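You operate a simulated robot arm through the tools that you are given. There is no shell and no other tool.

Carry out the task below with a simulated two-armed robot. There is one attempt and no reset: what you move stays moved.

TASK
Turn the brown rod's rings to the aisle, then varnish its tip bead.
Fine: tighten the clamp before you varnish; the tip stays in line; put the brush back and close the tin. Set down upright: varnish brush. A coat counts when it lies all over at full strength: go over it till it gets no stronger.

Only the result counts: the job must be done as asked and must still hold three seconds after the hand-in. Knocking over, shifting, dropping, spilling or breaking anything else fails it.

THE ROBOT
Two 7-joint arms with fingered hands on one trunk that stands fixed in place. Base frame: the origin is at the foot of the trunk, x ahead of it, y to its left, z up; the work surface is at about z = 850. Units: mm, degrees, N and s.
The left shoulder is at [19, 163, 1192], the right one opposite. Each reaches about 1215 mm from its shoulder. Payload 4 kg a hand.
The TCP of each hand is the grasp point between the finger pads, 36 mm short of the fingertips. In the tool frame z runs along the fingers and y along their closing line. The gripper opens to 124 mm; its body begins 42 mm behind the TCP. The gripper is a hand of 4 fingers: y runs from the thumb to the fingers, the wrist lies at [-15, -99, -189] in the tool frame, and closing takes about 1.5 s.
Orientation is that of the tool frame in the base frame, as [roll, pitch, yaw] about the fixed x, y, z axes, in that order (R = Rz(yaw) Ry(pitch) Rx(roll)). With the fingers straight down and the wrist toward the robot, the tool's x, y and z point along [0, 1, 0], [1, 0, 0] and [0, 0, -1] of the base frame.

THE INTERFACE
- The arms move only by the tool play_rows. It takes "left_increments", "right_increments" or both (then of equal length, played together; a hand with none holds still); each is a list of rows, each an object of numbers (a shift or turn left out is 0, a gripper value left out holds the last): "wx", "wy", "wz": the turn, a rotation vector about the tool's x, y, z in degrees; "tx", "ty", "tz": the shift along the tool's x, y, z in mm; "jaw": the finger opening in mm, from 0 to 124. In form: [{"wx": .., "wy": .., "wz": .., "tx": .., "ty": .., "tz": .., "jaw": ..}, ...]. A call has 1 to 20 rows; each row shifts and turns the commanded pose from where the row before left it, along the tool's axes as they then stand. Each row takes 0.2 s and may step no farther than 50 mm and 8.6 degrees from the row before; otherwise, or with a gripper value out of range, the whole call is refused. Where a pose cannot be reached the arm comes as near as it can. A force on the tool above 50 N (or 10 N above the force at the start of the call, whichever is more), or a blocked arm, ends the call early, and 0.2 s more pass. The fingers move at their own pace (about 45 mm/s each) and stop on an object; they squeeze with about 30 N. The grip force told is the motor's: it shows also when the fingers shut on nothing. Time passes only in rows, and 0.2 s behind the last, so rows that do not move let the fingers close. It gives the time, the measured TCP pose, the force on the tool (base axes), the opening and the grip force at its end, in the units of the frame above (readings bear some noise), with the torque about the TCP (base axes, N m) and any sound that the robot's microphone picked up, and new pictures: "show" is both (left out), scene, wrist or none (wrist: the cameras of the hands that moved).
- Cameras (640 x 400 px; columns grow to the right, rows downward): "scene" is now at [101.5, -17.3, 1462.5]; the picture's right is [-0.19, -0.98, 0.01], its down [-0.14, 0.02, -0.99] and it looks along [0.97, -0.19, -0.14] (base axes); focal length 214 px, centre (320, 200). "left" rides on the left gripper at [-75, -86, -123] in its tool frame; the picture's right is [-0.70, -0.34, 0.63], its down [0.64, -0.68, 0.35] and it looks along [0.32, 0.65, 0.69] (tool axes); focal length 275 px, centre (320, 200). "right" rides on the right gripper at [75, -86, -123] in its tool frame; the picture's right is [-0.70, 0.34, -0.63], its down [-0.64, -0.68, 0.35] and it looks along [-0.32, 0.65, 0.69] (tool axes); focal length 275 px, centre (320, 200). There is no depth. A picture from a camera that has moved, and an enlarged one, comes with that camera's place and axes in the base frame and with its lens.
- lift_body(by): moves the trunk up (or, below 0, down) by that many mm; the arms and the scene camera ride with it, the base frame stays. It gives what a move gives, with no picture.
- set_grasp(shape, hand): the hand has 4 fingers and takes this shape, open, in about a second: jaw (thumb against the fingers, like two jaws); tri (thumb and two fingers); tip (a fingertip pinch); poke (one finger out to press); point (the index stretched); flat (the hand flat); cup (the hand cupped); fist (a fist). The gripper value then closes the fingers along that shape, each until it touches; the sizes above hold for jaw. It gives what a move gives, with no picture.
- head_to(pan, tilt): turns the head with the scene camera to pan (to the left, within 86 degrees either way) and tilt (down, from -29 to 69), counted from straight ahead of the robot (the tilt from the chest, where the trunk bows). It gives what a move gives, and a new picture of the scene camera.
- inspect(camera, box): a new picture of the part [left, top, right, bottom] of that camera's present view, enlarged. It takes no simulated time.
- job_done(): hands the job in; it is judged then, once.

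Nothing tells you positions but the pictures and the camera data. Unless the task says otherwise, let go and move clear before handing in.

The tools are called after ">>>" as a command line: name --argument value ..., lists and objects as JSON in quotes. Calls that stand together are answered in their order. play_rows: Moves the arms, as the interface text tells. Its arguments: {"type":"object","properties":{"left_increments":{"type":"array","items":{"type":"object","properties":{"wx":{"type":"number"},"wy":{"type":"number"},"wz":{"type":"number"},"tx":{"type":"number"},"ty":{"type":"number"},"tz":{"type":"number"},"jaw":{"type":"number"}}}},"right_increments":{"type":"array","items":{"type":"object","properties":{"wx":{"type":"number"},"wy":{"type":"number"},"wz":{"type":"number"},"tx":{"type":"number"},"ty":{"type":"number"},"tz":{"type":"number"},"jaw":{"type":"number"}}}},"show":{"type":"string","enum":["both","scene","wrist","none"]}},"required":[]} The other tools are called the same way: lift_body (by) moves the trunk up or down; set_grasp (shape, hand) gives the hand a shape; head_to (pan, tilt) turns the head that bears the scene camera; inspect (camera, box) takes an enlarged picture of a part of a camera's view; job_done () hands the job in.

At the start:

```text
time: 0.0
left_tool_pos: [661.1, 156.8, 1502.2]
left_orientation: [179.9, 0.0, 90.0]
left_ft_force: [-0.2, 0.8, 0.4]
left_wrist_torque: [-0.03, 0.0, 0.0]
left_opening: 123.7
left_gripper_force: 0.1
left_shape: jaw
right_tool_pos: [688.2, -400.4, 1605.8]
right_orientation: [180.0, 0.0, 89.9]
right_ft_force: [0.1, 0.4, 1.2]
right_wrist_torque: [-0.02, 0.03, 0.0]
right_opening: 123.5
right_gripper_force: 0.0
right_shape: jaw
trunk travel left (down, up): [-350.0, 128.0]
head pan, tilt (commanded): [-10.8, 5.8]
```

scene: 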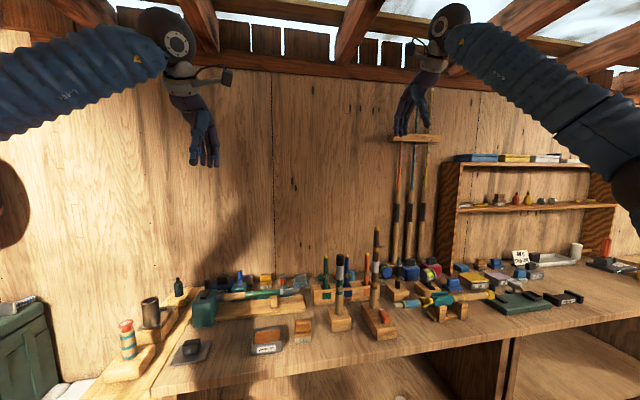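
right: 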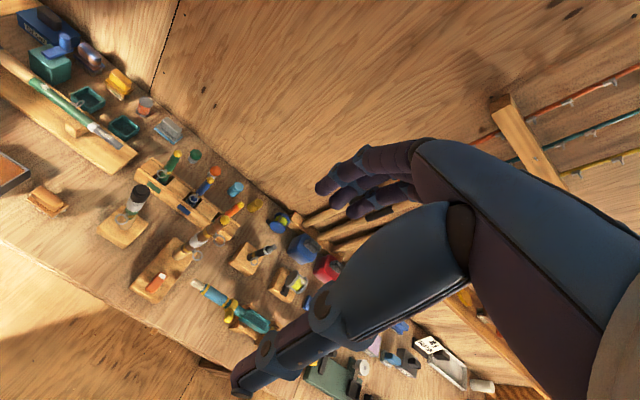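
left: 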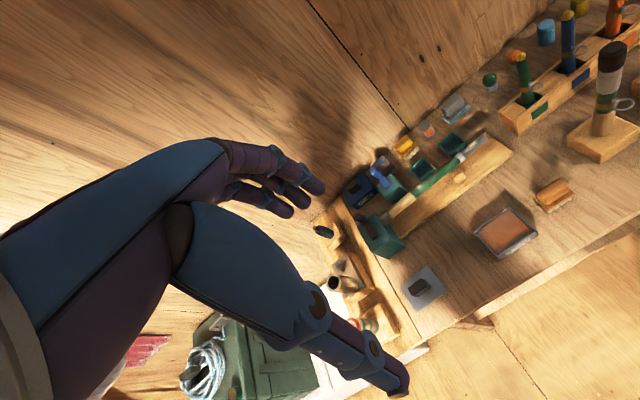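

I see a workbench with several fishing rod holders, a brown-handled rod, tins and brushes. I'll look closer before moving anything.

>>> head_to --pan -10 --tilt 35

>>> inspect --camera "scene" --box '[280, 210, 500, 350]'

>>> inspect --camera "scene" --box '[80, 240, 320, 390]'

```text
time: 0.9
left_tool_pos: [661.5, 156.2, 1501.3]
left_orientation: [-180.0, -0.1, 90.0]
left_ft_force: [-0.1, -0.4, 0.4]
left_wrist_torque: [0.05, -0.01, 0.0]
left_opening: 123.7
left_gripper_force: 0.0
left_shape: jaw
right_tool_pos: [690.2, -400.6, 1605.2]
right_orientation: [180.0, 0.0, 90.0]
right_ft_force: [0.1, -0.2, -0.1]
right_wrist_torque: [0.0, 0.02, -0.03]
right_opening: 123.8
right_gripper_force: 0.1
right_shape: jaw
trunk travel left (down, up): [-350.0, 128.0]
head pan, tilt (commanded): [-10.0, 35.0]
camera scene: at [95.9, -15.4, 1415.9], right [-0.17, -0.98, 0.01], down [-0.6, 0.1, -0.8], along [0.78, -0.14, -0.61], focal length 214 px, centre (320, 200)
```

scene: 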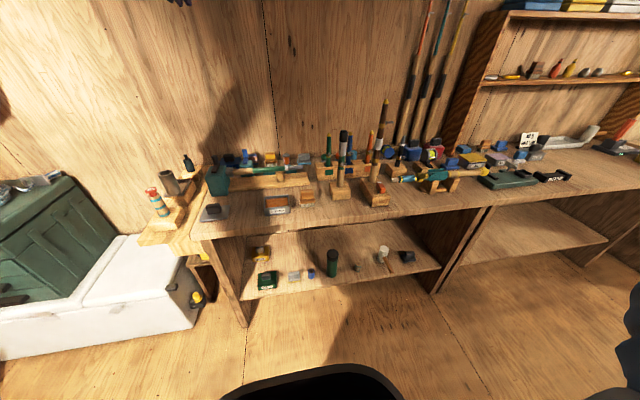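

```text
2.86 times, centred on (390, 280) of scene
camera zoom: at [95.9, -15.4, 1415.9], right [-0.17, -0.98, 0.01], down [-0.6, 0.1, -0.8], along [0.78, -0.14, -0.61], focal length 613 px, centre (120, -29)
```

zoom: 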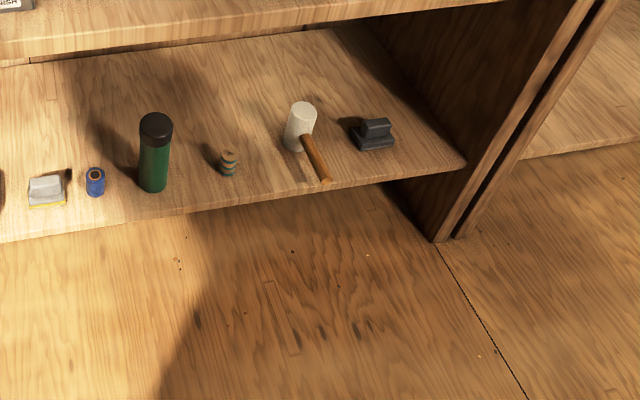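

```text
2.67 times, centred on (200, 315) of scene
camera zoom: at [95.9, -15.4, 1415.9], right [-0.17, -0.98, 0.01], down [-0.6, 0.1, -0.8], along [0.78, -0.14, -0.61], focal length 572 px, centre (640, -107)
```

zoom: 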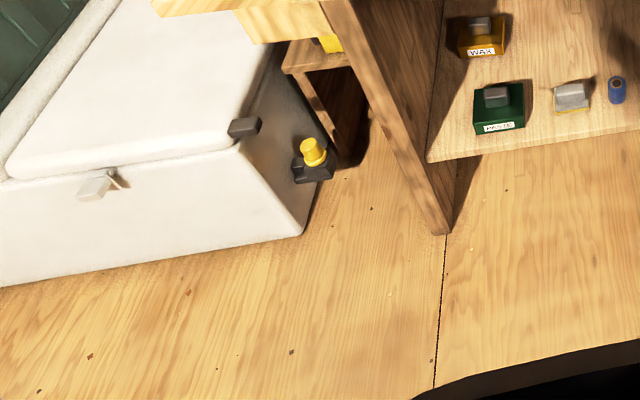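

The head has tilted and the bench is now across the picture's middle. I'll zoom into sections of it.

>>> inspect --camera "scene" --box '[300, 100, 420, 215]'

>>> inspect --camera "scene" --box '[190, 130, 330, 225]'

>>> inspect --camera "scene" --box '[380, 120, 520, 210]'

>>> inspect --camera "scene" --box '[480, 100, 640, 200]'

>>> inspect --camera "scene" --box '[120, 140, 240, 250]'

>>> inspect --camera "right" --box '[80, 120, 320, 340]'

>>> inspect --camera "left" --box '[300, 0, 640, 240]'

```text
3.48 times, centred on (360, 158) of scene
camera zoom: at [95.9, -15.4, 1415.9], right [-0.17, -0.98, 0.01], down [-0.6, 0.1, -0.8], along [0.78, -0.14, -0.61], focal length 746 px, centre (181, 348)
```

zoom: 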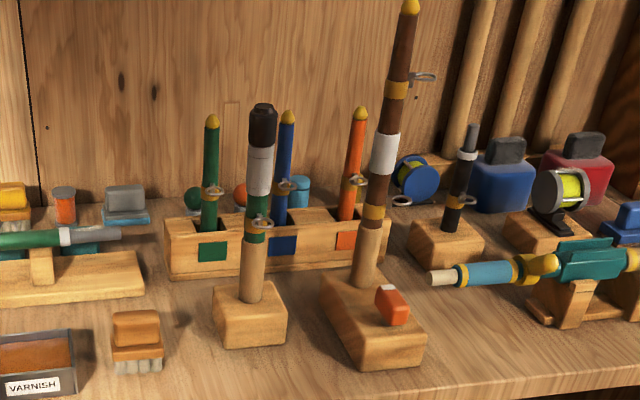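

```text
4.21 times, centred on (260, 178) of scene
camera zoom: at [95.9, -15.4, 1415.9], right [-0.17, -0.98, 0.01], down [-0.6, 0.1, -0.8], along [0.78, -0.14, -0.61], focal length 903 px, centre (573, 295)
```

zoom: 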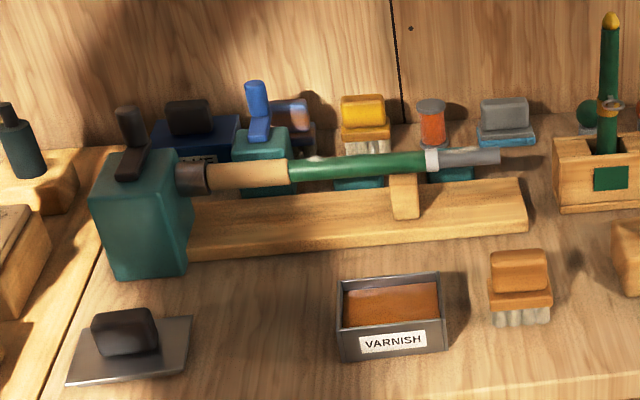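

```text
4.44 times, centred on (450, 165) of scene
camera zoom: at [95.9, -15.4, 1415.9], right [-0.17, -0.98, 0.01], down [-0.6, 0.1, -0.8], along [0.78, -0.14, -0.61], focal length 953 px, centre (-258, 356)
```

zoom: 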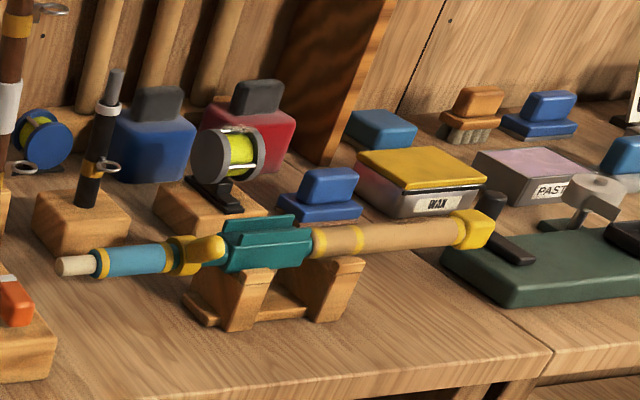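

```text
4.00 times, centred on (560, 150) of scene
camera zoom: at [95.9, -15.4, 1415.9], right [-0.17, -0.98, 0.01], down [-0.6, 0.1, -0.8], along [0.78, -0.14, -0.61], focal length 858 px, centre (-640, 400)
```

zoom: 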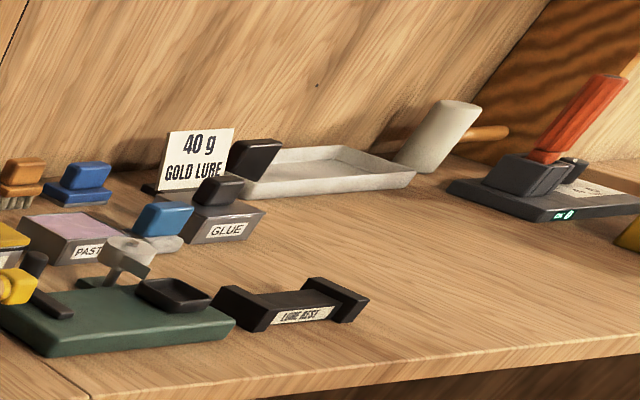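

```text
3.64 times, centred on (180, 195) of scene
camera zoom: at [95.9, -15.4, 1415.9], right [-0.17, -0.98, 0.01], down [-0.6, 0.1, -0.8], along [0.78, -0.14, -0.61], focal length 780 px, centre (829, 218)
```

zoom: 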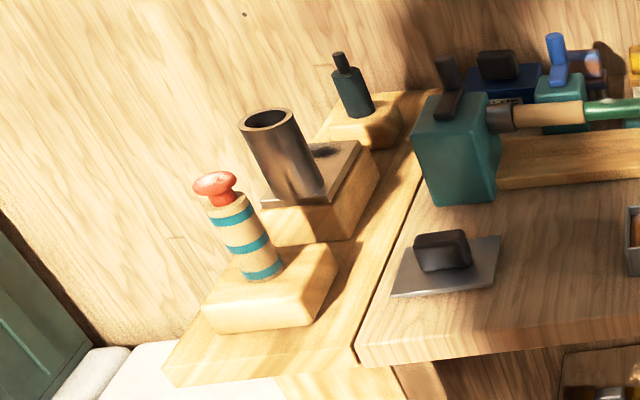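

```text
1.82 times, centred on (200, 230) of right
camera zoom: at [604.3, -324.8, 1729.4], right [0.34, -0.7, 0.63], down [-0.68, -0.64, -0.35], along [0.65, -0.32, -0.69], focal length 500 px, centre (538, 146)
```

zoom: 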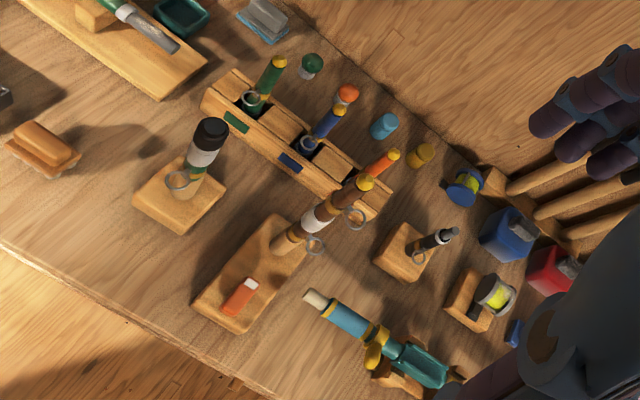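

```text
1.67 times, centred on (470, 120) of left
camera zoom: at [574.6, 81.6, 1624.5], right [-0.34, -0.7, -0.63], down [-0.68, 0.64, -0.35], along [0.65, 0.32, -0.69], focal length 459 px, centre (70, 333)
```

zoom: 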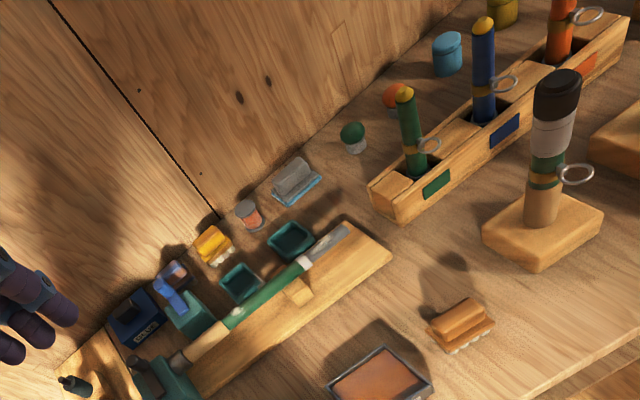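

The brown rod stands in a block with an orange piece on it. The varnish tin is open, with its lid probably at left, and the brush stands beside it. I'll zoom in on each.

>>> inspect --camera "scene" --box '[355, 170, 403, 212]'

>>> inspect --camera "scene" --box '[360, 94, 408, 180]'

>>> inspect --camera "right" --box '[140, 200, 240, 310]'

>>> inspect --camera "scene" --box '[260, 185, 320, 222]'

>>> inspect --camera "left" --box '[460, 170, 580, 260]'

>>> inspect --camera "scene" --box '[195, 195, 240, 225]'

>>> inspect --camera "left" --box '[380, 245, 480, 330]'

>>> inspect --camera "left" --box '[320, 120, 500, 260]'

```text
9.52 times, centred on (379, 191) of scene
camera zoom: at [95.9, -15.4, 1415.9], right [-0.17, -0.98, 0.01], down [-0.6, 0.1, -0.8], along [0.78, -0.14, -0.61], focal length 2043 px, centre (-242, 286)
```

zoom: 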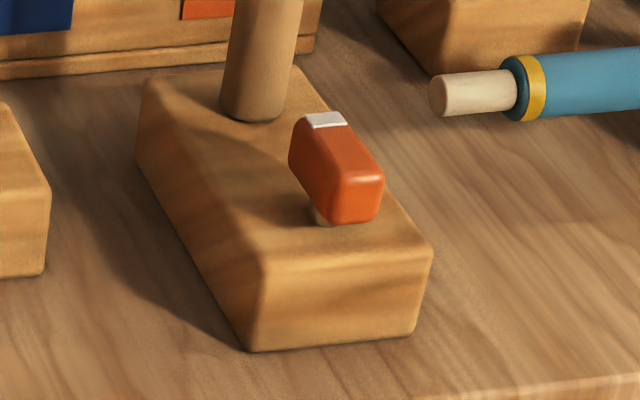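

```text
4.65 times, centred on (384, 137) of scene
camera zoom: at [95.9, -15.4, 1415.9], right [-0.17, -0.98, 0.01], down [-0.6, 0.1, -0.8], along [0.78, -0.14, -0.61], focal length 998 px, centre (22, 493)
```

zoom: 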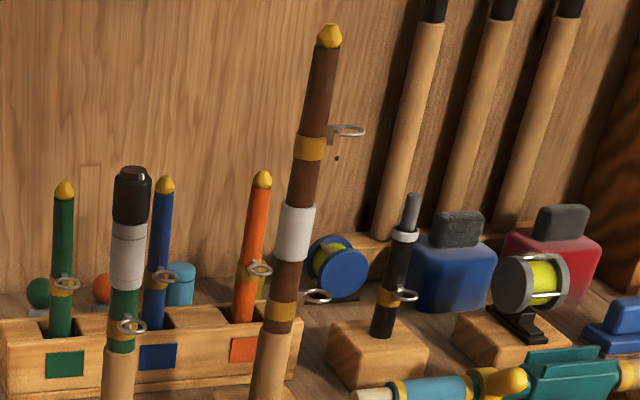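

```text
3.64 times, centred on (190, 255) of right
camera zoom: at [604.3, -324.8, 1729.4], right [0.34, -0.7, 0.63], down [-0.68, -0.64, -0.35], along [0.65, -0.32, -0.69], focal length 1001 px, centre (793, 0)
```

zoom: 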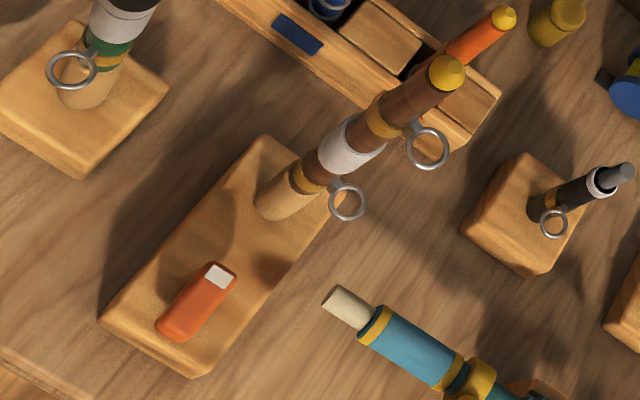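

```text
10.67 times, centred on (290, 204) of scene
camera zoom: at [95.9, -15.4, 1415.9], right [-0.17, -0.98, 0.01], down [-0.6, 0.1, -0.8], along [0.78, -0.14, -0.61], focal length 2288 px, centre (640, 163)
```

zoom: 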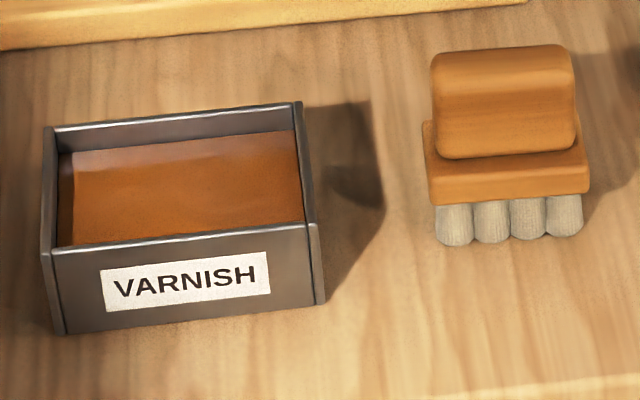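

```text
4.44 times, centred on (520, 215) of left
camera zoom: at [574.6, 81.6, 1624.5], right [-0.34, -0.7, -0.63], down [-0.68, 0.64, -0.35], along [0.65, 0.32, -0.69], focal length 1224 px, centre (-569, 133)
```

zoom: 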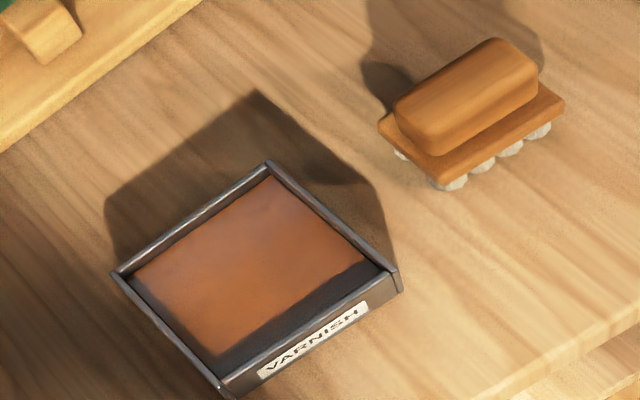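

```text
13.33 times, centred on (218, 210) of scene
camera zoom: at [95.9, -15.4, 1415.9], right [-0.17, -0.98, 0.01], down [-0.6, 0.1, -0.8], along [0.78, -0.14, -0.61], focal length 2860 px, centre (1687, 67)
```

zoom: 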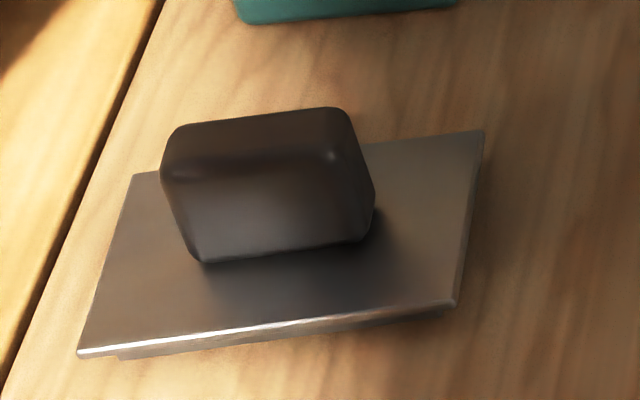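

```text
4.71 times, centred on (430, 288) of left
camera zoom: at [574.6, 81.6, 1624.5], right [-0.34, -0.7, -0.63], down [-0.68, 0.64, -0.35], along [0.65, 0.32, -0.69], focal length 1295 px, centre (-198, -212)
```

zoom: 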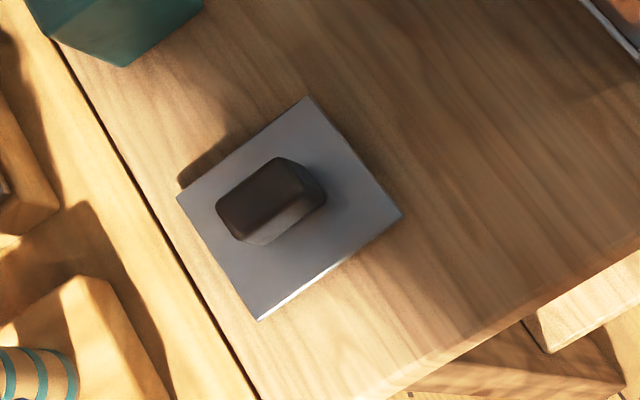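

```text
2.86 times, centred on (410, 190) of left
camera zoom: at [574.6, 81.6, 1624.5], right [-0.34, -0.7, -0.63], down [-0.68, 0.64, -0.35], along [0.65, 0.32, -0.69], focal length 786 px, centre (63, 229)
```

zoom: 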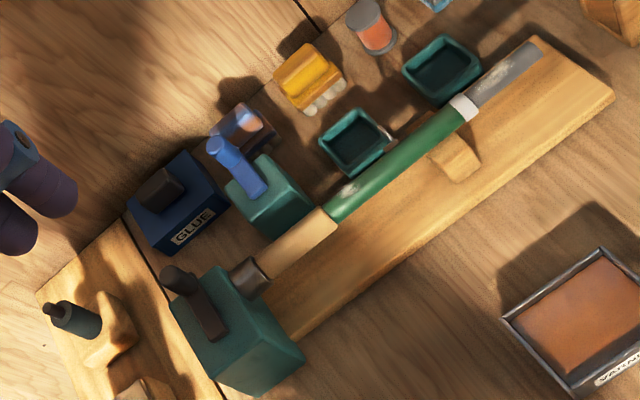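

The rod stands near (856, -385), with its rings pointing right (-y) and its tip at about z=1238. The orange lever sits in front of it at about (768, -385). Next I'll look at the hand shapes in free air.

>>> head_to --pan -25 --tilt -10

>>> inspect --camera "scene" --box '[240, 20, 440, 200]'

>>> set_grasp --hand "right" --shape "tip"

>>> inspect --camera "scene" --box '[240, 20, 440, 200]'

>>> inspect --camera "right" --box '[0, 0, 640, 400]'

>>> set_grasp --hand "right" --shape "tri"

>>> inspect --camera "scene" --box '[240, 20, 440, 200]'

>>> inspect --camera "right" --box '[0, 0, 640, 400]'

```text
time: 2.1
left_tool_pos: [662.0, 156.2, 1501.9]
left_orientation: [179.9, 0.1, 90.1]
left_ft_force: [0.9, 0.3, 0.6]
left_wrist_torque: [-0.01, -0.01, -0.02]
left_opening: 123.6
left_gripper_force: 0.1
left_shape: jaw
right_tool_pos: [689.9, -399.9, 1606.4]
right_orientation: [-179.9, 0.0, 89.9]
right_ft_force: [0.1, -0.4, 0.0]
right_wrist_torque: [-0.01, 0.02, -0.02]
right_opening: 123.8
right_gripper_force: 0.1
right_shape: jaw
trunk travel left (down, up): [-350.0, 128.0]
head pan, tilt (commanded): [-25.0, -10.0]
camera scene: at [88.5, -35.7, 1487.5], right [-0.42, -0.91, 0.02], down [0.12, -0.07, -0.99], along [0.9, -0.42, 0.14], focal length 214 px, centre (320, 200)
```

scene: 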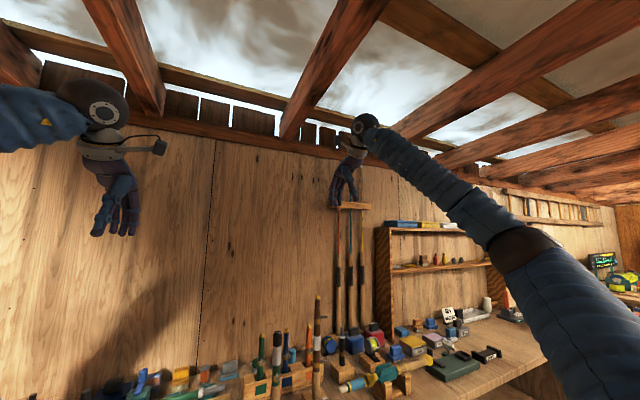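

```text
2.22 times, centred on (340, 110) of scene
camera zoom: at [88.5, -35.7, 1487.5], right [-0.42, -0.91, 0.02], down [0.12, -0.07, -0.99], along [0.9, -0.42, 0.14], focal length 477 px, centre (276, 400)
```

zoom: 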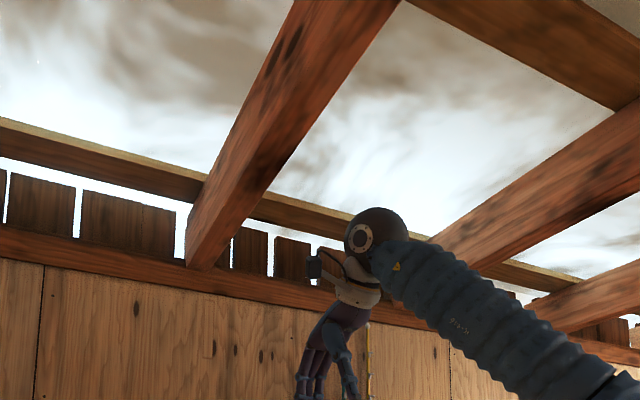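

```text
time: 3.0
left_tool_pos: [662.4, 156.4, 1501.8]
left_orientation: [180.0, -0.1, 90.0]
left_ft_force: [0.1, -1.0, 0.1]
left_wrist_torque: [-0.03, -0.01, 0.0]
left_opening: 123.4
left_gripper_force: 0.1
left_shape: jaw
right_tool_pos: [689.5, -399.5, 1606.6]
right_orientation: [180.0, 0.0, 90.0]
right_ft_force: [-0.8, 0.6, -0.7]
right_wrist_torque: [0.01, 0.01, 0.03]
right_opening: 123.5
right_gripper_force: 0.0
right_shape: tip
trunk travel left (down, up): [-350.0, 128.0]
head pan, tilt (commanded): [-25.0, -10.0]
```

```text
2.22 times, centred on (340, 110) of scene
camera zoom: at [88.5, -35.7, 1487.6], right [-0.42, -0.91, 0.02], down [0.12, -0.07, -0.99], along [0.9, -0.42, 0.14], focal length 477 px, centre (276, 400)
```

zoom: 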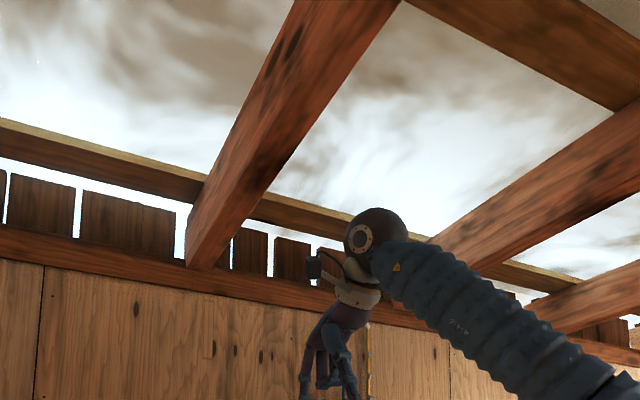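

```text
1.00 times, centred on (320, 200) of right (not enlarged: the box is as wide or as high as the picture)
camera zoom: at [604.3, -324.8, 1729.3], right [0.34, -0.7, 0.63], down [-0.68, -0.64, -0.35], along [0.65, -0.32, -0.69], focal length 275 px, centre (320, 200)
```

zoom: 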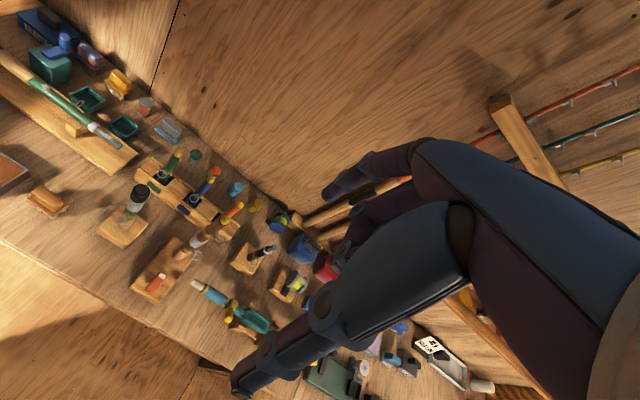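

```text
time: 3.9
left_tool_pos: [661.6, 156.2, 1502.3]
left_orientation: [-180.0, 0.0, 90.0]
left_ft_force: [0.6, 0.3, 0.8]
left_wrist_torque: [0.03, -0.01, 0.0]
left_opening: 123.6
left_gripper_force: 0.0
left_shape: jaw
right_tool_pos: [688.6, -400.9, 1605.4]
right_orientation: [180.0, 0.1, 89.9]
right_ft_force: [-0.3, 0.5, 0.1]
right_wrist_torque: [-0.03, 0.0, 0.01]
right_opening: 123.7
right_gripper_force: 0.1
right_shape: tri
trunk travel left (down, up): [-350.0, 128.0]
head pan, tilt (commanded): [-25.0, -10.0]
```

```text
2.22 times, centred on (340, 110) of scene
camera zoom: at [88.4, -35.7, 1487.6], right [-0.42, -0.91, 0.02], down [0.12, -0.07, -0.99], along [0.9, -0.42, 0.14], focal length 477 px, centre (276, 400)
```

zoom: 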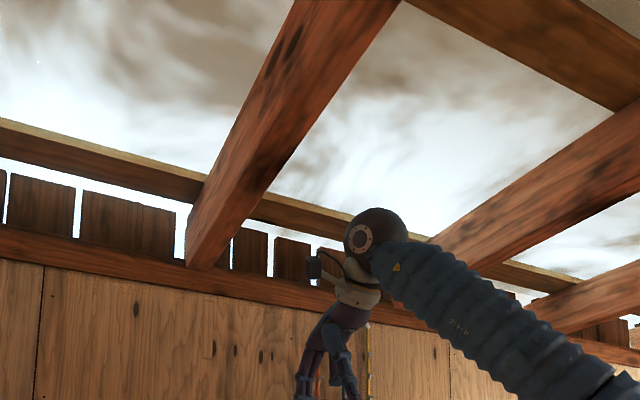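

```text
1.00 times, centred on (320, 200) of right (not enlarged: the box is as wide or as high as the picture)
camera zoom: at [604.3, -324.8, 1729.4], right [0.34, -0.7, 0.63], down [-0.68, -0.64, -0.35], along [0.65, -0.32, -0.69], focal length 275 px, centre (320, 200)
```

zoom: 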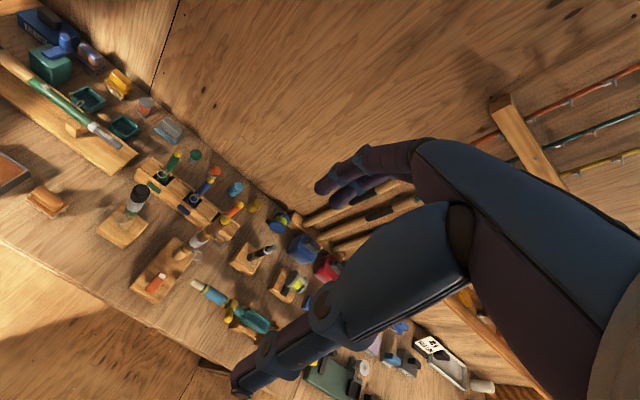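

In "tip" one finger opposes the thumb, and in "tri" two do. I'll bring the right hand down in free space in front of the bench and turn it so its fingers point forward with the thumb left, so I can judge clearances.

>>> play_rows --right_increments '[{"tz": 44.5, "ty": -4}, {"tz": 44.5, "ty": -4}, {"tz": 44.5, "ty": -4}, {"tz": 44.5, "ty": -4}, {"tz": 44.5, "ty": -4}, {"tz": 44.5, "ty": -4}, {"tz": 44.5}, {"tz": 44.5}]' --show "none"

>>> play_rows --right_increments '[{"wx": -4.9487, "wy": 4.9487, "wz": 4.9487}, {"wx": -4.9487, "wy": 4.9487, "wz": 4.9487}, {"wx": -4.9487, "wy": 4.9487, "wz": 4.9487}, {"wx": -4.9487, "wy": 4.9487, "wz": 4.9487}, {"wx": -4.9487, "wy": 4.9487, "wz": 4.9487}, {"wx": -4.9487, "wy": 4.9487, "wz": 4.9487}, {"wx": -4.9487, "wy": 4.9487, "wz": 4.9487}, {"wx": -4.9487, "wy": 4.9487, "wz": 4.9487}, {"wx": -4.9487, "wy": 4.9487, "wz": 4.9487}, {"wx": -4.9487, "wy": 4.9487, "wz": 4.9487}, {"wx": -4.9487, "wy": 4.9487, "wz": 4.9487}, {"wx": -4.9487, "wy": 4.9487, "wz": 4.9487}, {"wx": -4.9487, "wy": 4.9487, "wz": 4.9487}, {"wx": -4.9487, "wy": 4.9487, "wz": 4.9487}, {}]' --show "wrist"

>>> head_to --pan -25 --tilt 25

```text
time: 5.7
left_tool_pos: [662.1, 157.3, 1501.3]
left_orientation: [179.9, 0.0, 90.0]
left_ft_force: [-0.2, 0.8, 1.0]
left_wrist_torque: [0.0, -0.02, 0.02]
left_opening: 123.4
left_gripper_force: 0.0
left_shape: jaw
right_tool_pos: [667.2, -398.9, 1246.8]
right_orientation: [180.0, -0.1, 89.9]
right_ft_force: [-0.7, 0.2, 0.2]
right_wrist_torque: [0.02, -0.02, -0.01]
right_opening: 123.4
right_gripper_force: 0.0
right_shape: tri
trunk travel left (down, up): [-350.0, 128.0]
head pan, tilt (commanded): [-25.0, -10.0]
```

```text
time: 9.1
left_tool_pos: [661.4, 161.0, 1502.1]
left_orientation: [180.0, 0.2, 90.0]
left_ft_force: [0.2, 0.3, -0.2]
left_wrist_torque: [-0.04, 0.0, -0.03]
left_opening: 123.8
left_gripper_force: 0.1
left_shape: jaw
right_tool_pos: [662.7, -345.9, 1051.3]
right_orientation: [172.0, -63.2, 22.7]
right_ft_force: [-0.1, 0.9, -0.1]
right_wrist_torque: [0.01, 0.02, -0.01]
right_opening: 123.6
right_gripper_force: 0.1
right_shape: tri
right hand out of reach, approached as far as the arm can: row 11, 12, 13
trunk travel left (down, up): [-350.0, 128.0]
head pan, tilt (commanded): [-25.0, -10.0]
stopped in row 15 (right hand): the arm was blocked; the commanded pose is now the measured one
camera right: at [564.9, -275.6, 1168.9], right [-0.75, -0.58, -0.32], down [-0.15, 0.62, -0.77], along [0.64, -0.53, -0.55], focal length 275 px, centre (320, 200)
```

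right: 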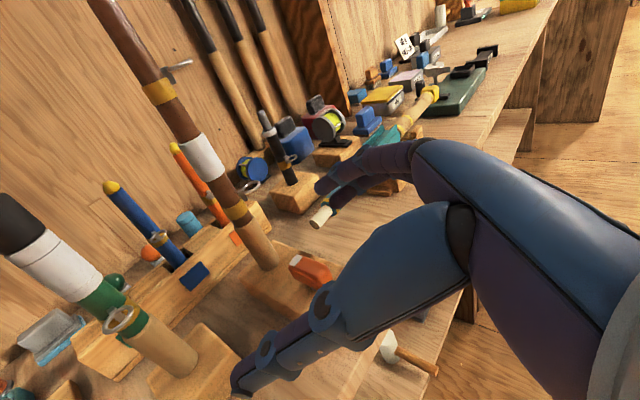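

```text
time: 10.1
left_tool_pos: [661.1, 156.6, 1502.2]
left_orientation: [180.0, 0.0, 90.0]
left_ft_force: [-0.3, -0.1, -0.2]
left_wrist_torque: [0.0, 0.01, 0.01]
left_opening: 123.5
left_gripper_force: 0.1
left_shape: jaw
right_tool_pos: [663.2, -347.6, 1050.8]
right_orientation: [172.3, -63.3, 22.3]
right_ft_force: [0.3, -0.5, -0.1]
right_wrist_torque: [-0.01, -0.03, -0.05]
right_opening: 123.8
right_gripper_force: 0.1
right_shape: tri
trunk travel left (down, up): [-350.0, 128.0]
head pan, tilt (commanded): [-25.0, 25.0]
camera scene: at [93.3, -38.6, 1431.8], right [-0.42, -0.91, 0.02], down [-0.42, 0.18, -0.89], along [0.8, -0.38, -0.46], focal length 214 px, centre (320, 200)
```

scene: 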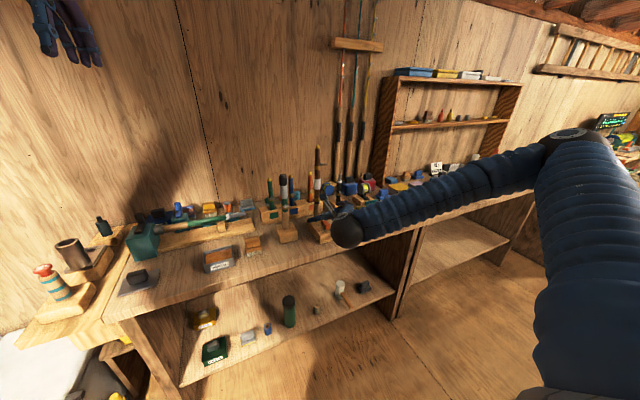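

The arm came as near as it could to that pose: fingers are about 27° down, azimuth about +13°, closing line nearly level. That is actually a usable grasp orientation. I'll use this vantage to look closely at the rod and clamp.

>>> inspect --camera "right" --box '[240, 220, 360, 320]'

>>> inspect --camera "right" --box '[80, 0, 290, 200]'

>>> inspect --camera "scene" --box '[290, 140, 390, 250]'

```text
4.00 times, centred on (300, 270) of right
camera zoom: at [565.3, -278.1, 1169.1], right [-0.75, -0.58, -0.32], down [-0.15, 0.62, -0.77], along [0.64, -0.53, -0.55], focal length 1101 px, centre (400, -80)
```

zoom: 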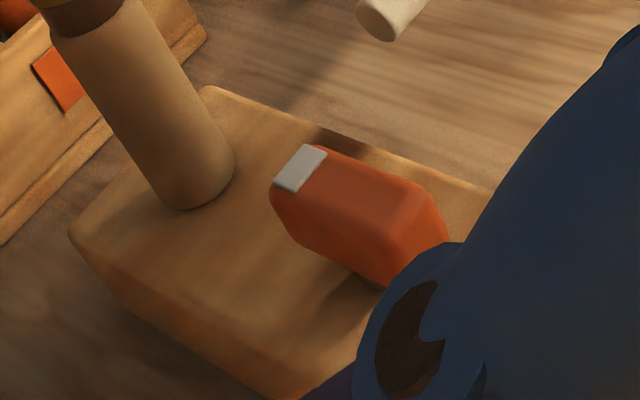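

```text
2.00 times, centred on (185, 100) of right
camera zoom: at [565.3, -278.1, 1169.1], right [-0.75, -0.58, -0.32], down [-0.15, 0.62, -0.77], along [0.64, -0.53, -0.55], focal length 551 px, centre (590, 400)
```

zoom: 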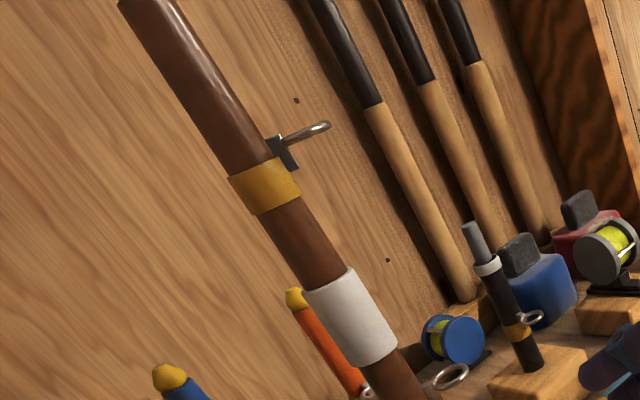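

```text
3.64 times, centred on (340, 195) of scene
camera zoom: at [93.3, -38.6, 1431.8], right [-0.42, -0.91, 0.02], down [-0.42, 0.18, -0.89], along [0.8, -0.38, -0.46], focal length 780 px, centre (247, 218)
```

zoom: 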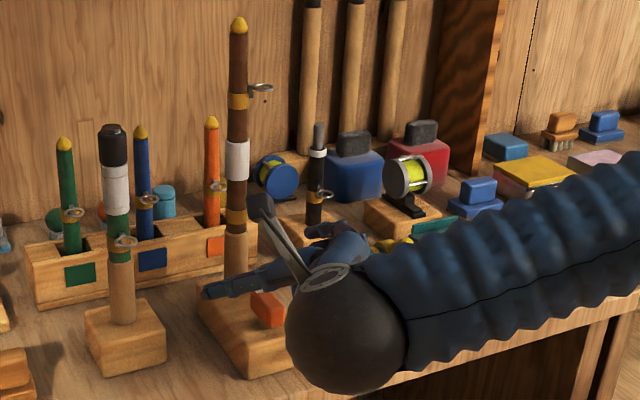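

From here the lever shows no markings, only a white tip pointing at the rod. I'll move to a safe pre-grasp point in front of the rod with the same orientation and check reach.

>>> play_rows --right_increments '[{"tx": 1.73, "ty": 21.4, "tz": 22.2}, {"tx": 1.73, "ty": 21.4, "tz": 22.2}, {"tx": 1.73, "ty": 21.4, "tz": 22.2}, {}]' --show "both"

```text
time: 11.1
left_tool_pos: [660.8, 156.0, 1502.2]
left_orientation: [180.0, 0.1, 90.0]
left_ft_force: [-0.2, 0.4, 0.7]
left_wrist_torque: [0.01, 0.01, -0.01]
left_opening: 123.5
left_gripper_force: 0.0
left_shape: jaw
right_tool_pos: [740.0, -394.7, 1031.7]
right_orientation: [172.5, -63.1, 22.0]
right_ft_force: [-1.0, -0.6, 0.0]
right_wrist_torque: [0.04, 0.02, -0.03]
right_opening: 123.9
right_gripper_force: 0.1
right_shape: tri
trunk travel left (down, up): [-350.0, 128.0]
head pan, tilt (commanded): [-25.0, 25.0]
camera scene: at [92.8, -38.7, 1431.8], right [-0.42, -0.91, 0.02], down [-0.42, 0.18, -0.89], along [0.8, -0.38, -0.46], focal length 214 px, centre (320, 200)
camera right: at [643.3, -324.8, 1149.7], right [-0.75, -0.58, -0.32], down [-0.15, 0.62, -0.77], along [0.64, -0.53, -0.55], focal length 275 px, centre (320, 200)
```

scene: 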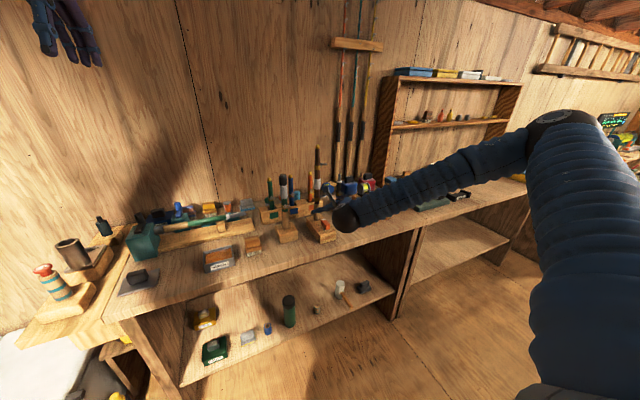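
right: 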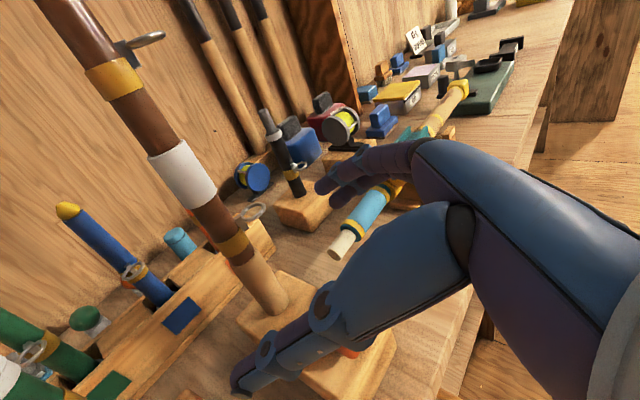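

The rod is clearly in view. I'll zoom to fix the rod axis position more precisely.

>>> inspect --camera "right" --box '[180, 190, 340, 320]'

>>> inspect --camera "scene" --box '[290, 190, 370, 250]'

>>> inspect --camera "scene" --box '[290, 140, 370, 200]'

```text
3.08 times, centred on (260, 255) of right
camera zoom: at [643.3, -324.8, 1149.7], right [-0.75, -0.58, -0.32], down [-0.15, 0.62, -0.77], along [0.64, -0.53, -0.55], focal length 847 px, centre (505, 31)
```

zoom: 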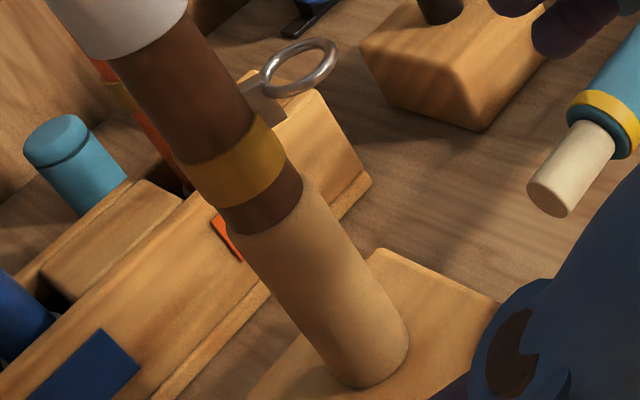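

```text
6.67 times, centred on (330, 220) of scene
camera zoom: at [92.8, -38.7, 1431.8], right [-0.42, -0.91, 0.02], down [-0.42, 0.18, -0.89], along [0.8, -0.38, -0.46], focal length 1430 px, centre (253, 67)
```

zoom: 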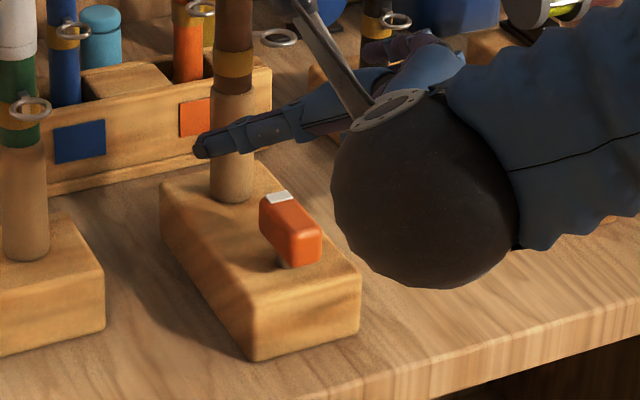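

```text
6.67 times, centred on (330, 170) of scene
camera zoom: at [92.8, -38.7, 1431.8], right [-0.42, -0.91, 0.02], down [-0.42, 0.18, -0.89], along [0.8, -0.38, -0.46], focal length 1430 px, centre (253, 400)
```

zoom: 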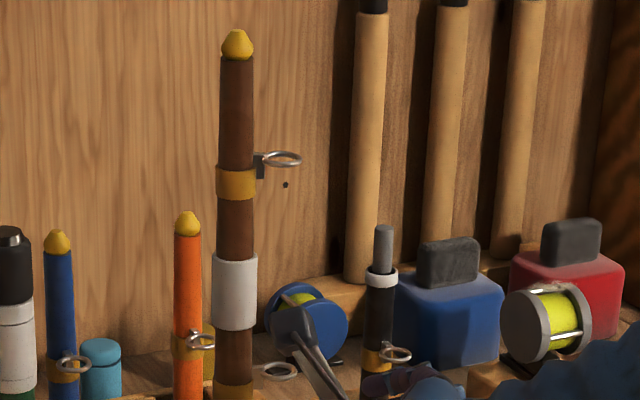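

The rod axis is at about (860, -388). I'll test in free space how far the hand can swing about the vertical in each direction from here.

>>> play_rows --right_increments '[{"wx": -6.69, "wy": -0.44, "wz": 3.36}, {"wx": -6.69, "wy": -0.44, "wz": 3.36}, {"wx": -6.69, "wy": -0.44, "wz": 3.36}, {"wx": -6.69, "wy": -0.44, "wz": 3.36}, {"wx": -6.69, "wy": -0.44, "wz": 3.36}, {"wx": -6.69, "wy": -0.44, "wz": 3.36}, {}]' --show "scene"

```text
time: 12.7
left_tool_pos: [661.2, 154.2, 1503.4]
left_orientation: [-180.0, -0.1, 89.9]
left_ft_force: [0.1, -0.3, 0.0]
left_wrist_torque: [0.03, -0.03, -0.01]
left_opening: 123.7
left_gripper_force: 0.0
left_shape: jaw
right_tool_pos: [739.4, -396.3, 1029.8]
right_orientation: [172.5, -63.4, -23.0]
right_ft_force: [0.8, -0.6, -0.5]
right_wrist_torque: [-0.01, 0.0, 0.02]
right_opening: 123.7
right_gripper_force: 0.1
right_shape: tri
trunk travel left (down, up): [-350.0, 128.0]
head pan, tilt (commanded): [-25.0, 25.0]
camera scene: at [92.9, -40.7, 1431.7], right [-0.42, -0.91, 0.02], down [-0.42, 0.18, -0.89], along [0.8, -0.38, -0.46], focal length 214 px, centre (320, 200)
```

scene: 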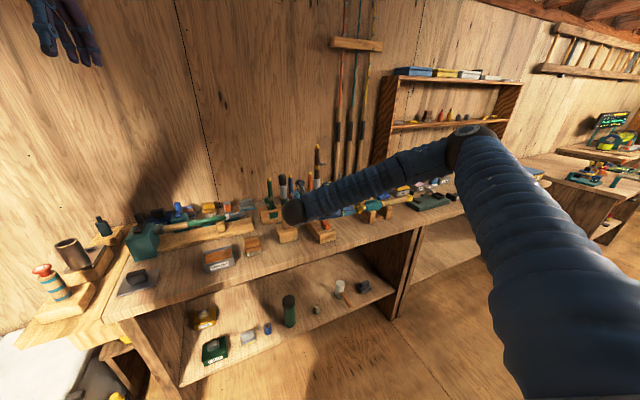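

A swing to azimuth -31° is reachable. Now I'll test the other way, past the starting angle.

>>> play_rows --right_increments '[{"wx": 6.7, "wy": 0.44, "wz": -3.33}, {"wx": 6.7, "wy": 0.44, "wz": -3.33}, {"wx": 6.7, "wy": 0.44, "wz": -3.33}, {"wx": 6.7, "wy": 0.44, "wz": -3.33}, {"wx": 6.7, "wy": 0.44, "wz": -3.33}, {"wx": 6.7, "wy": 0.44, "wz": -3.33}, {"wx": 6.7, "wy": 0.44, "wz": -3.33}, {"wx": 6.7, "wy": 0.44, "wz": -3.33}, {}]' --show "none"

```text
time: 14.7
left_tool_pos: [661.2, 156.2, 1501.0]
left_orientation: [-180.0, -0.1, 89.9]
left_ft_force: [0.3, -0.5, 0.3]
left_wrist_torque: [-0.01, -0.03, -0.01]
left_opening: 123.6
left_gripper_force: 0.0
left_shape: jaw
right_tool_pos: [748.6, -384.5, 1053.9]
right_orientation: [174.6, -62.1, 27.1]
right_ft_force: [0.2, -0.1, 0.8]
right_wrist_torque: [0.01, 0.0, -0.02]
right_opening: 124.0
right_gripper_force: 0.1
right_shape: tri
right hand out of reach, approached as far as the arm can: row 7, 8
trunk travel left (down, up): [-350.0, 128.0]
head pan, tilt (commanded): [-25.0, 25.0]
```

The limit is near azimuth +14°, so I'll do the 90° in two grasps of about 45° each. I'll swing back to a comfortable angle and re-sync the commanded pose.

>>> play_rows --right_increments '[{"wx": -6.62, "wy": -0.43, "wz": 3.29}, {"wx": -6.62, "wy": -0.43, "wz": 3.29}, {"wx": -6.62, "wy": -0.43, "wz": 3.29}, {"wx": -6.62, "wy": -0.43, "wz": 3.29}, {}]' --show "none"

>>> set_grasp --hand "right" --shape "jaw"

>>> play_rows --right_increments '[{"jaw": 85, "wz": 3.8}, {"jaw": 85}, {"jaw": 85}]' --show "both"

```text
time: 15.9
left_tool_pos: [660.0, 156.6, 1502.6]
left_orientation: [179.9, 0.0, 89.9]
left_ft_force: [-0.1, -0.1, 0.3]
left_wrist_torque: [0.01, -0.01, -0.01]
left_opening: 123.8
left_gripper_force: 0.0
left_shape: jaw
right_tool_pos: [747.7, -385.9, 1052.5]
right_orientation: [173.1, -61.8, -1.3]
right_ft_force: [0.1, -0.1, -0.2]
right_wrist_torque: [0.02, 0.04, 0.01]
right_opening: 123.9
right_gripper_force: 0.1
right_shape: tri
trunk travel left (down, up): [-350.0, 128.0]
head pan, tilt (commanded): [-25.0, 25.0]
```

```text
time: 16.8
left_tool_pos: [661.4, 157.5, 1502.2]
left_orientation: [180.0, 0.0, 90.0]
left_ft_force: [0.4, -0.6, 0.5]
left_wrist_torque: [-0.02, -0.05, 0.01]
left_opening: 123.7
left_gripper_force: 0.0
left_shape: jaw
right_tool_pos: [748.1, -386.3, 1051.4]
right_orientation: [172.8, -61.8, -0.9]
right_ft_force: [0.9, 1.1, -0.4]
right_wrist_torque: [-0.03, -0.01, 0.02]
right_opening: 123.9
right_gripper_force: 0.1
right_shape: jaw
trunk travel left (down, up): [-350.0, 128.0]
head pan, tilt (commanded): [-25.0, 25.0]
```

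```text
time: 17.6
left_tool_pos: [662.2, 156.1, 1502.2]
left_orientation: [180.0, 0.0, 90.0]
left_ft_force: [0.4, -0.7, 0.0]
left_wrist_torque: [0.01, 0.01, 0.01]
left_opening: 124.0
left_gripper_force: 0.0
left_shape: jaw
right_tool_pos: [748.9, -386.2, 1052.3]
right_orientation: [-179.7, -62.0, -9.4]
right_ft_force: [-0.6, 0.3, 1.2]
right_wrist_torque: [-0.02, -0.01, 0.01]
right_opening: 85.2
right_gripper_force: 0.0
right_shape: jaw
trunk travel left (down, up): [-350.0, 128.0]
head pan, tilt (commanded): [-25.0, 25.0]
camera scene: at [93.4, -39.1, 1431.7], right [-0.42, -0.91, 0.02], down [-0.42, 0.18, -0.89], along [0.8, -0.38, -0.46], focal length 214 px, centre (320, 200)
camera right: at [689.8, -289.7, 1177.2], right [-0.93, -0.19, -0.32], down [0.11, 0.67, -0.73], along [0.35, -0.71, -0.6], focal length 275 px, centre (320, 200)
```

scene: 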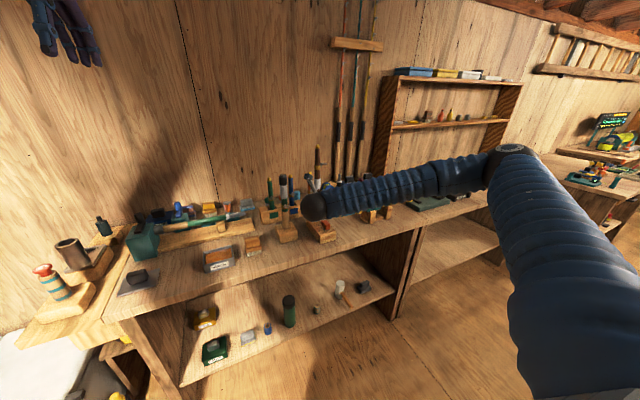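
right: 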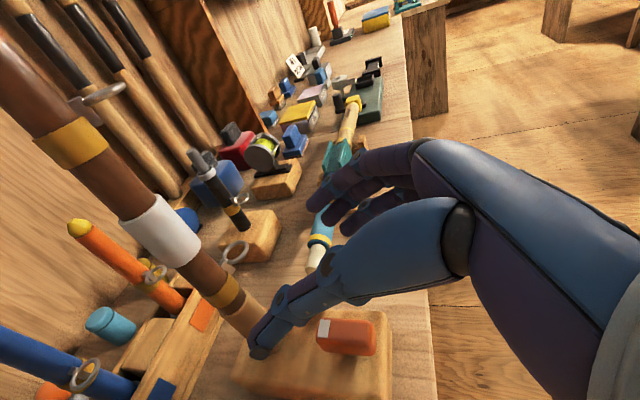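

The hand is level across with a 28° down tilt. I'll swing to azimuth +8° and move to a point about 90 mm back from the grasp along the finger direction.

>>> play_rows --right_increments '[{"wx": 7.5, "wz": -3.99}, {"wx": 7.5, "wz": -3.99}, {}, {"tx": -13.5, "ty": 5.77, "tz": 14.6}, {"tx": -13.5, "ty": 5.77, "tz": 14.6}, {"tx": -13.5, "ty": 5.77, "tz": 14.6}, {}]' --show "both"

>>> inspect --camera "scene" --box '[280, 150, 380, 250]'

```text
time: 19.2
left_tool_pos: [661.1, 154.6, 1502.2]
left_orientation: [-180.0, 0.0, 90.0]
left_ft_force: [-0.2, -0.8, -0.3]
left_wrist_torque: [0.02, 0.01, 0.0]
left_opening: 123.7
left_gripper_force: 0.1
left_shape: jaw
right_tool_pos: [769.6, -401.3, 995.9]
right_orientation: [-179.7, -62.1, 7.7]
right_ft_force: [0.7, -0.1, 0.5]
right_wrist_torque: [-0.03, 0.01, 0.02]
right_opening: 85.0
right_gripper_force: 0.0
right_shape: jaw
trunk travel left (down, up): [-350.0, 128.0]
head pan, tilt (commanded): [-25.0, 25.0]
camera scene: at [93.0, -39.7, 1431.8], right [-0.42, -0.91, 0.02], down [-0.42, 0.18, -0.89], along [0.8, -0.38, -0.46], focal length 214 px, centre (320, 200)
camera right: at [685.9, -326.4, 1120.1], right [-0.83, -0.46, -0.32], down [-0.09, 0.68, -0.73], along [0.55, -0.58, -0.6], focal length 275 px, centre (320, 200)
```

scene: 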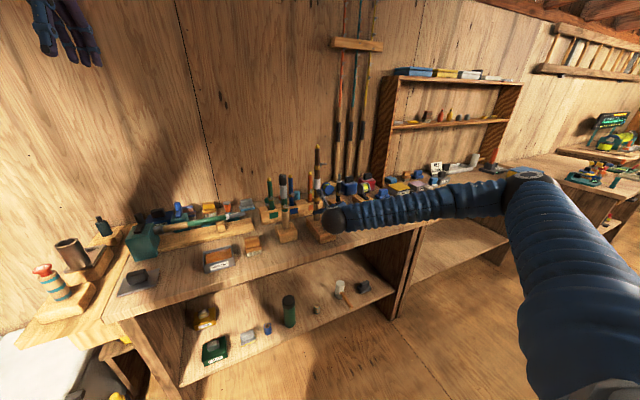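
right: 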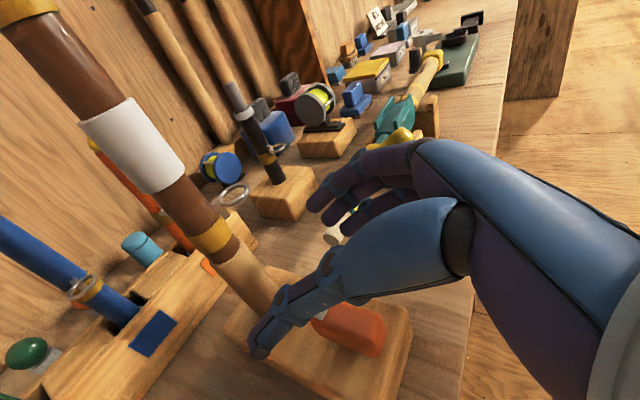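

```text
4.00 times, centred on (330, 200) of scene
camera zoom: at [93.0, -39.7, 1431.8], right [-0.42, -0.91, 0.02], down [-0.42, 0.18, -0.89], along [0.8, -0.38, -0.46], focal length 858 px, centre (280, 200)
```

zoom: 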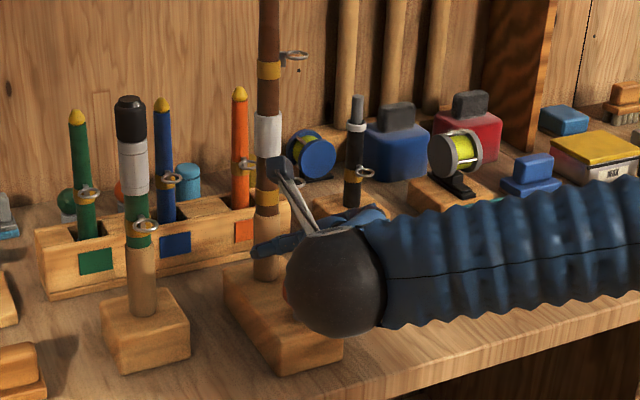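

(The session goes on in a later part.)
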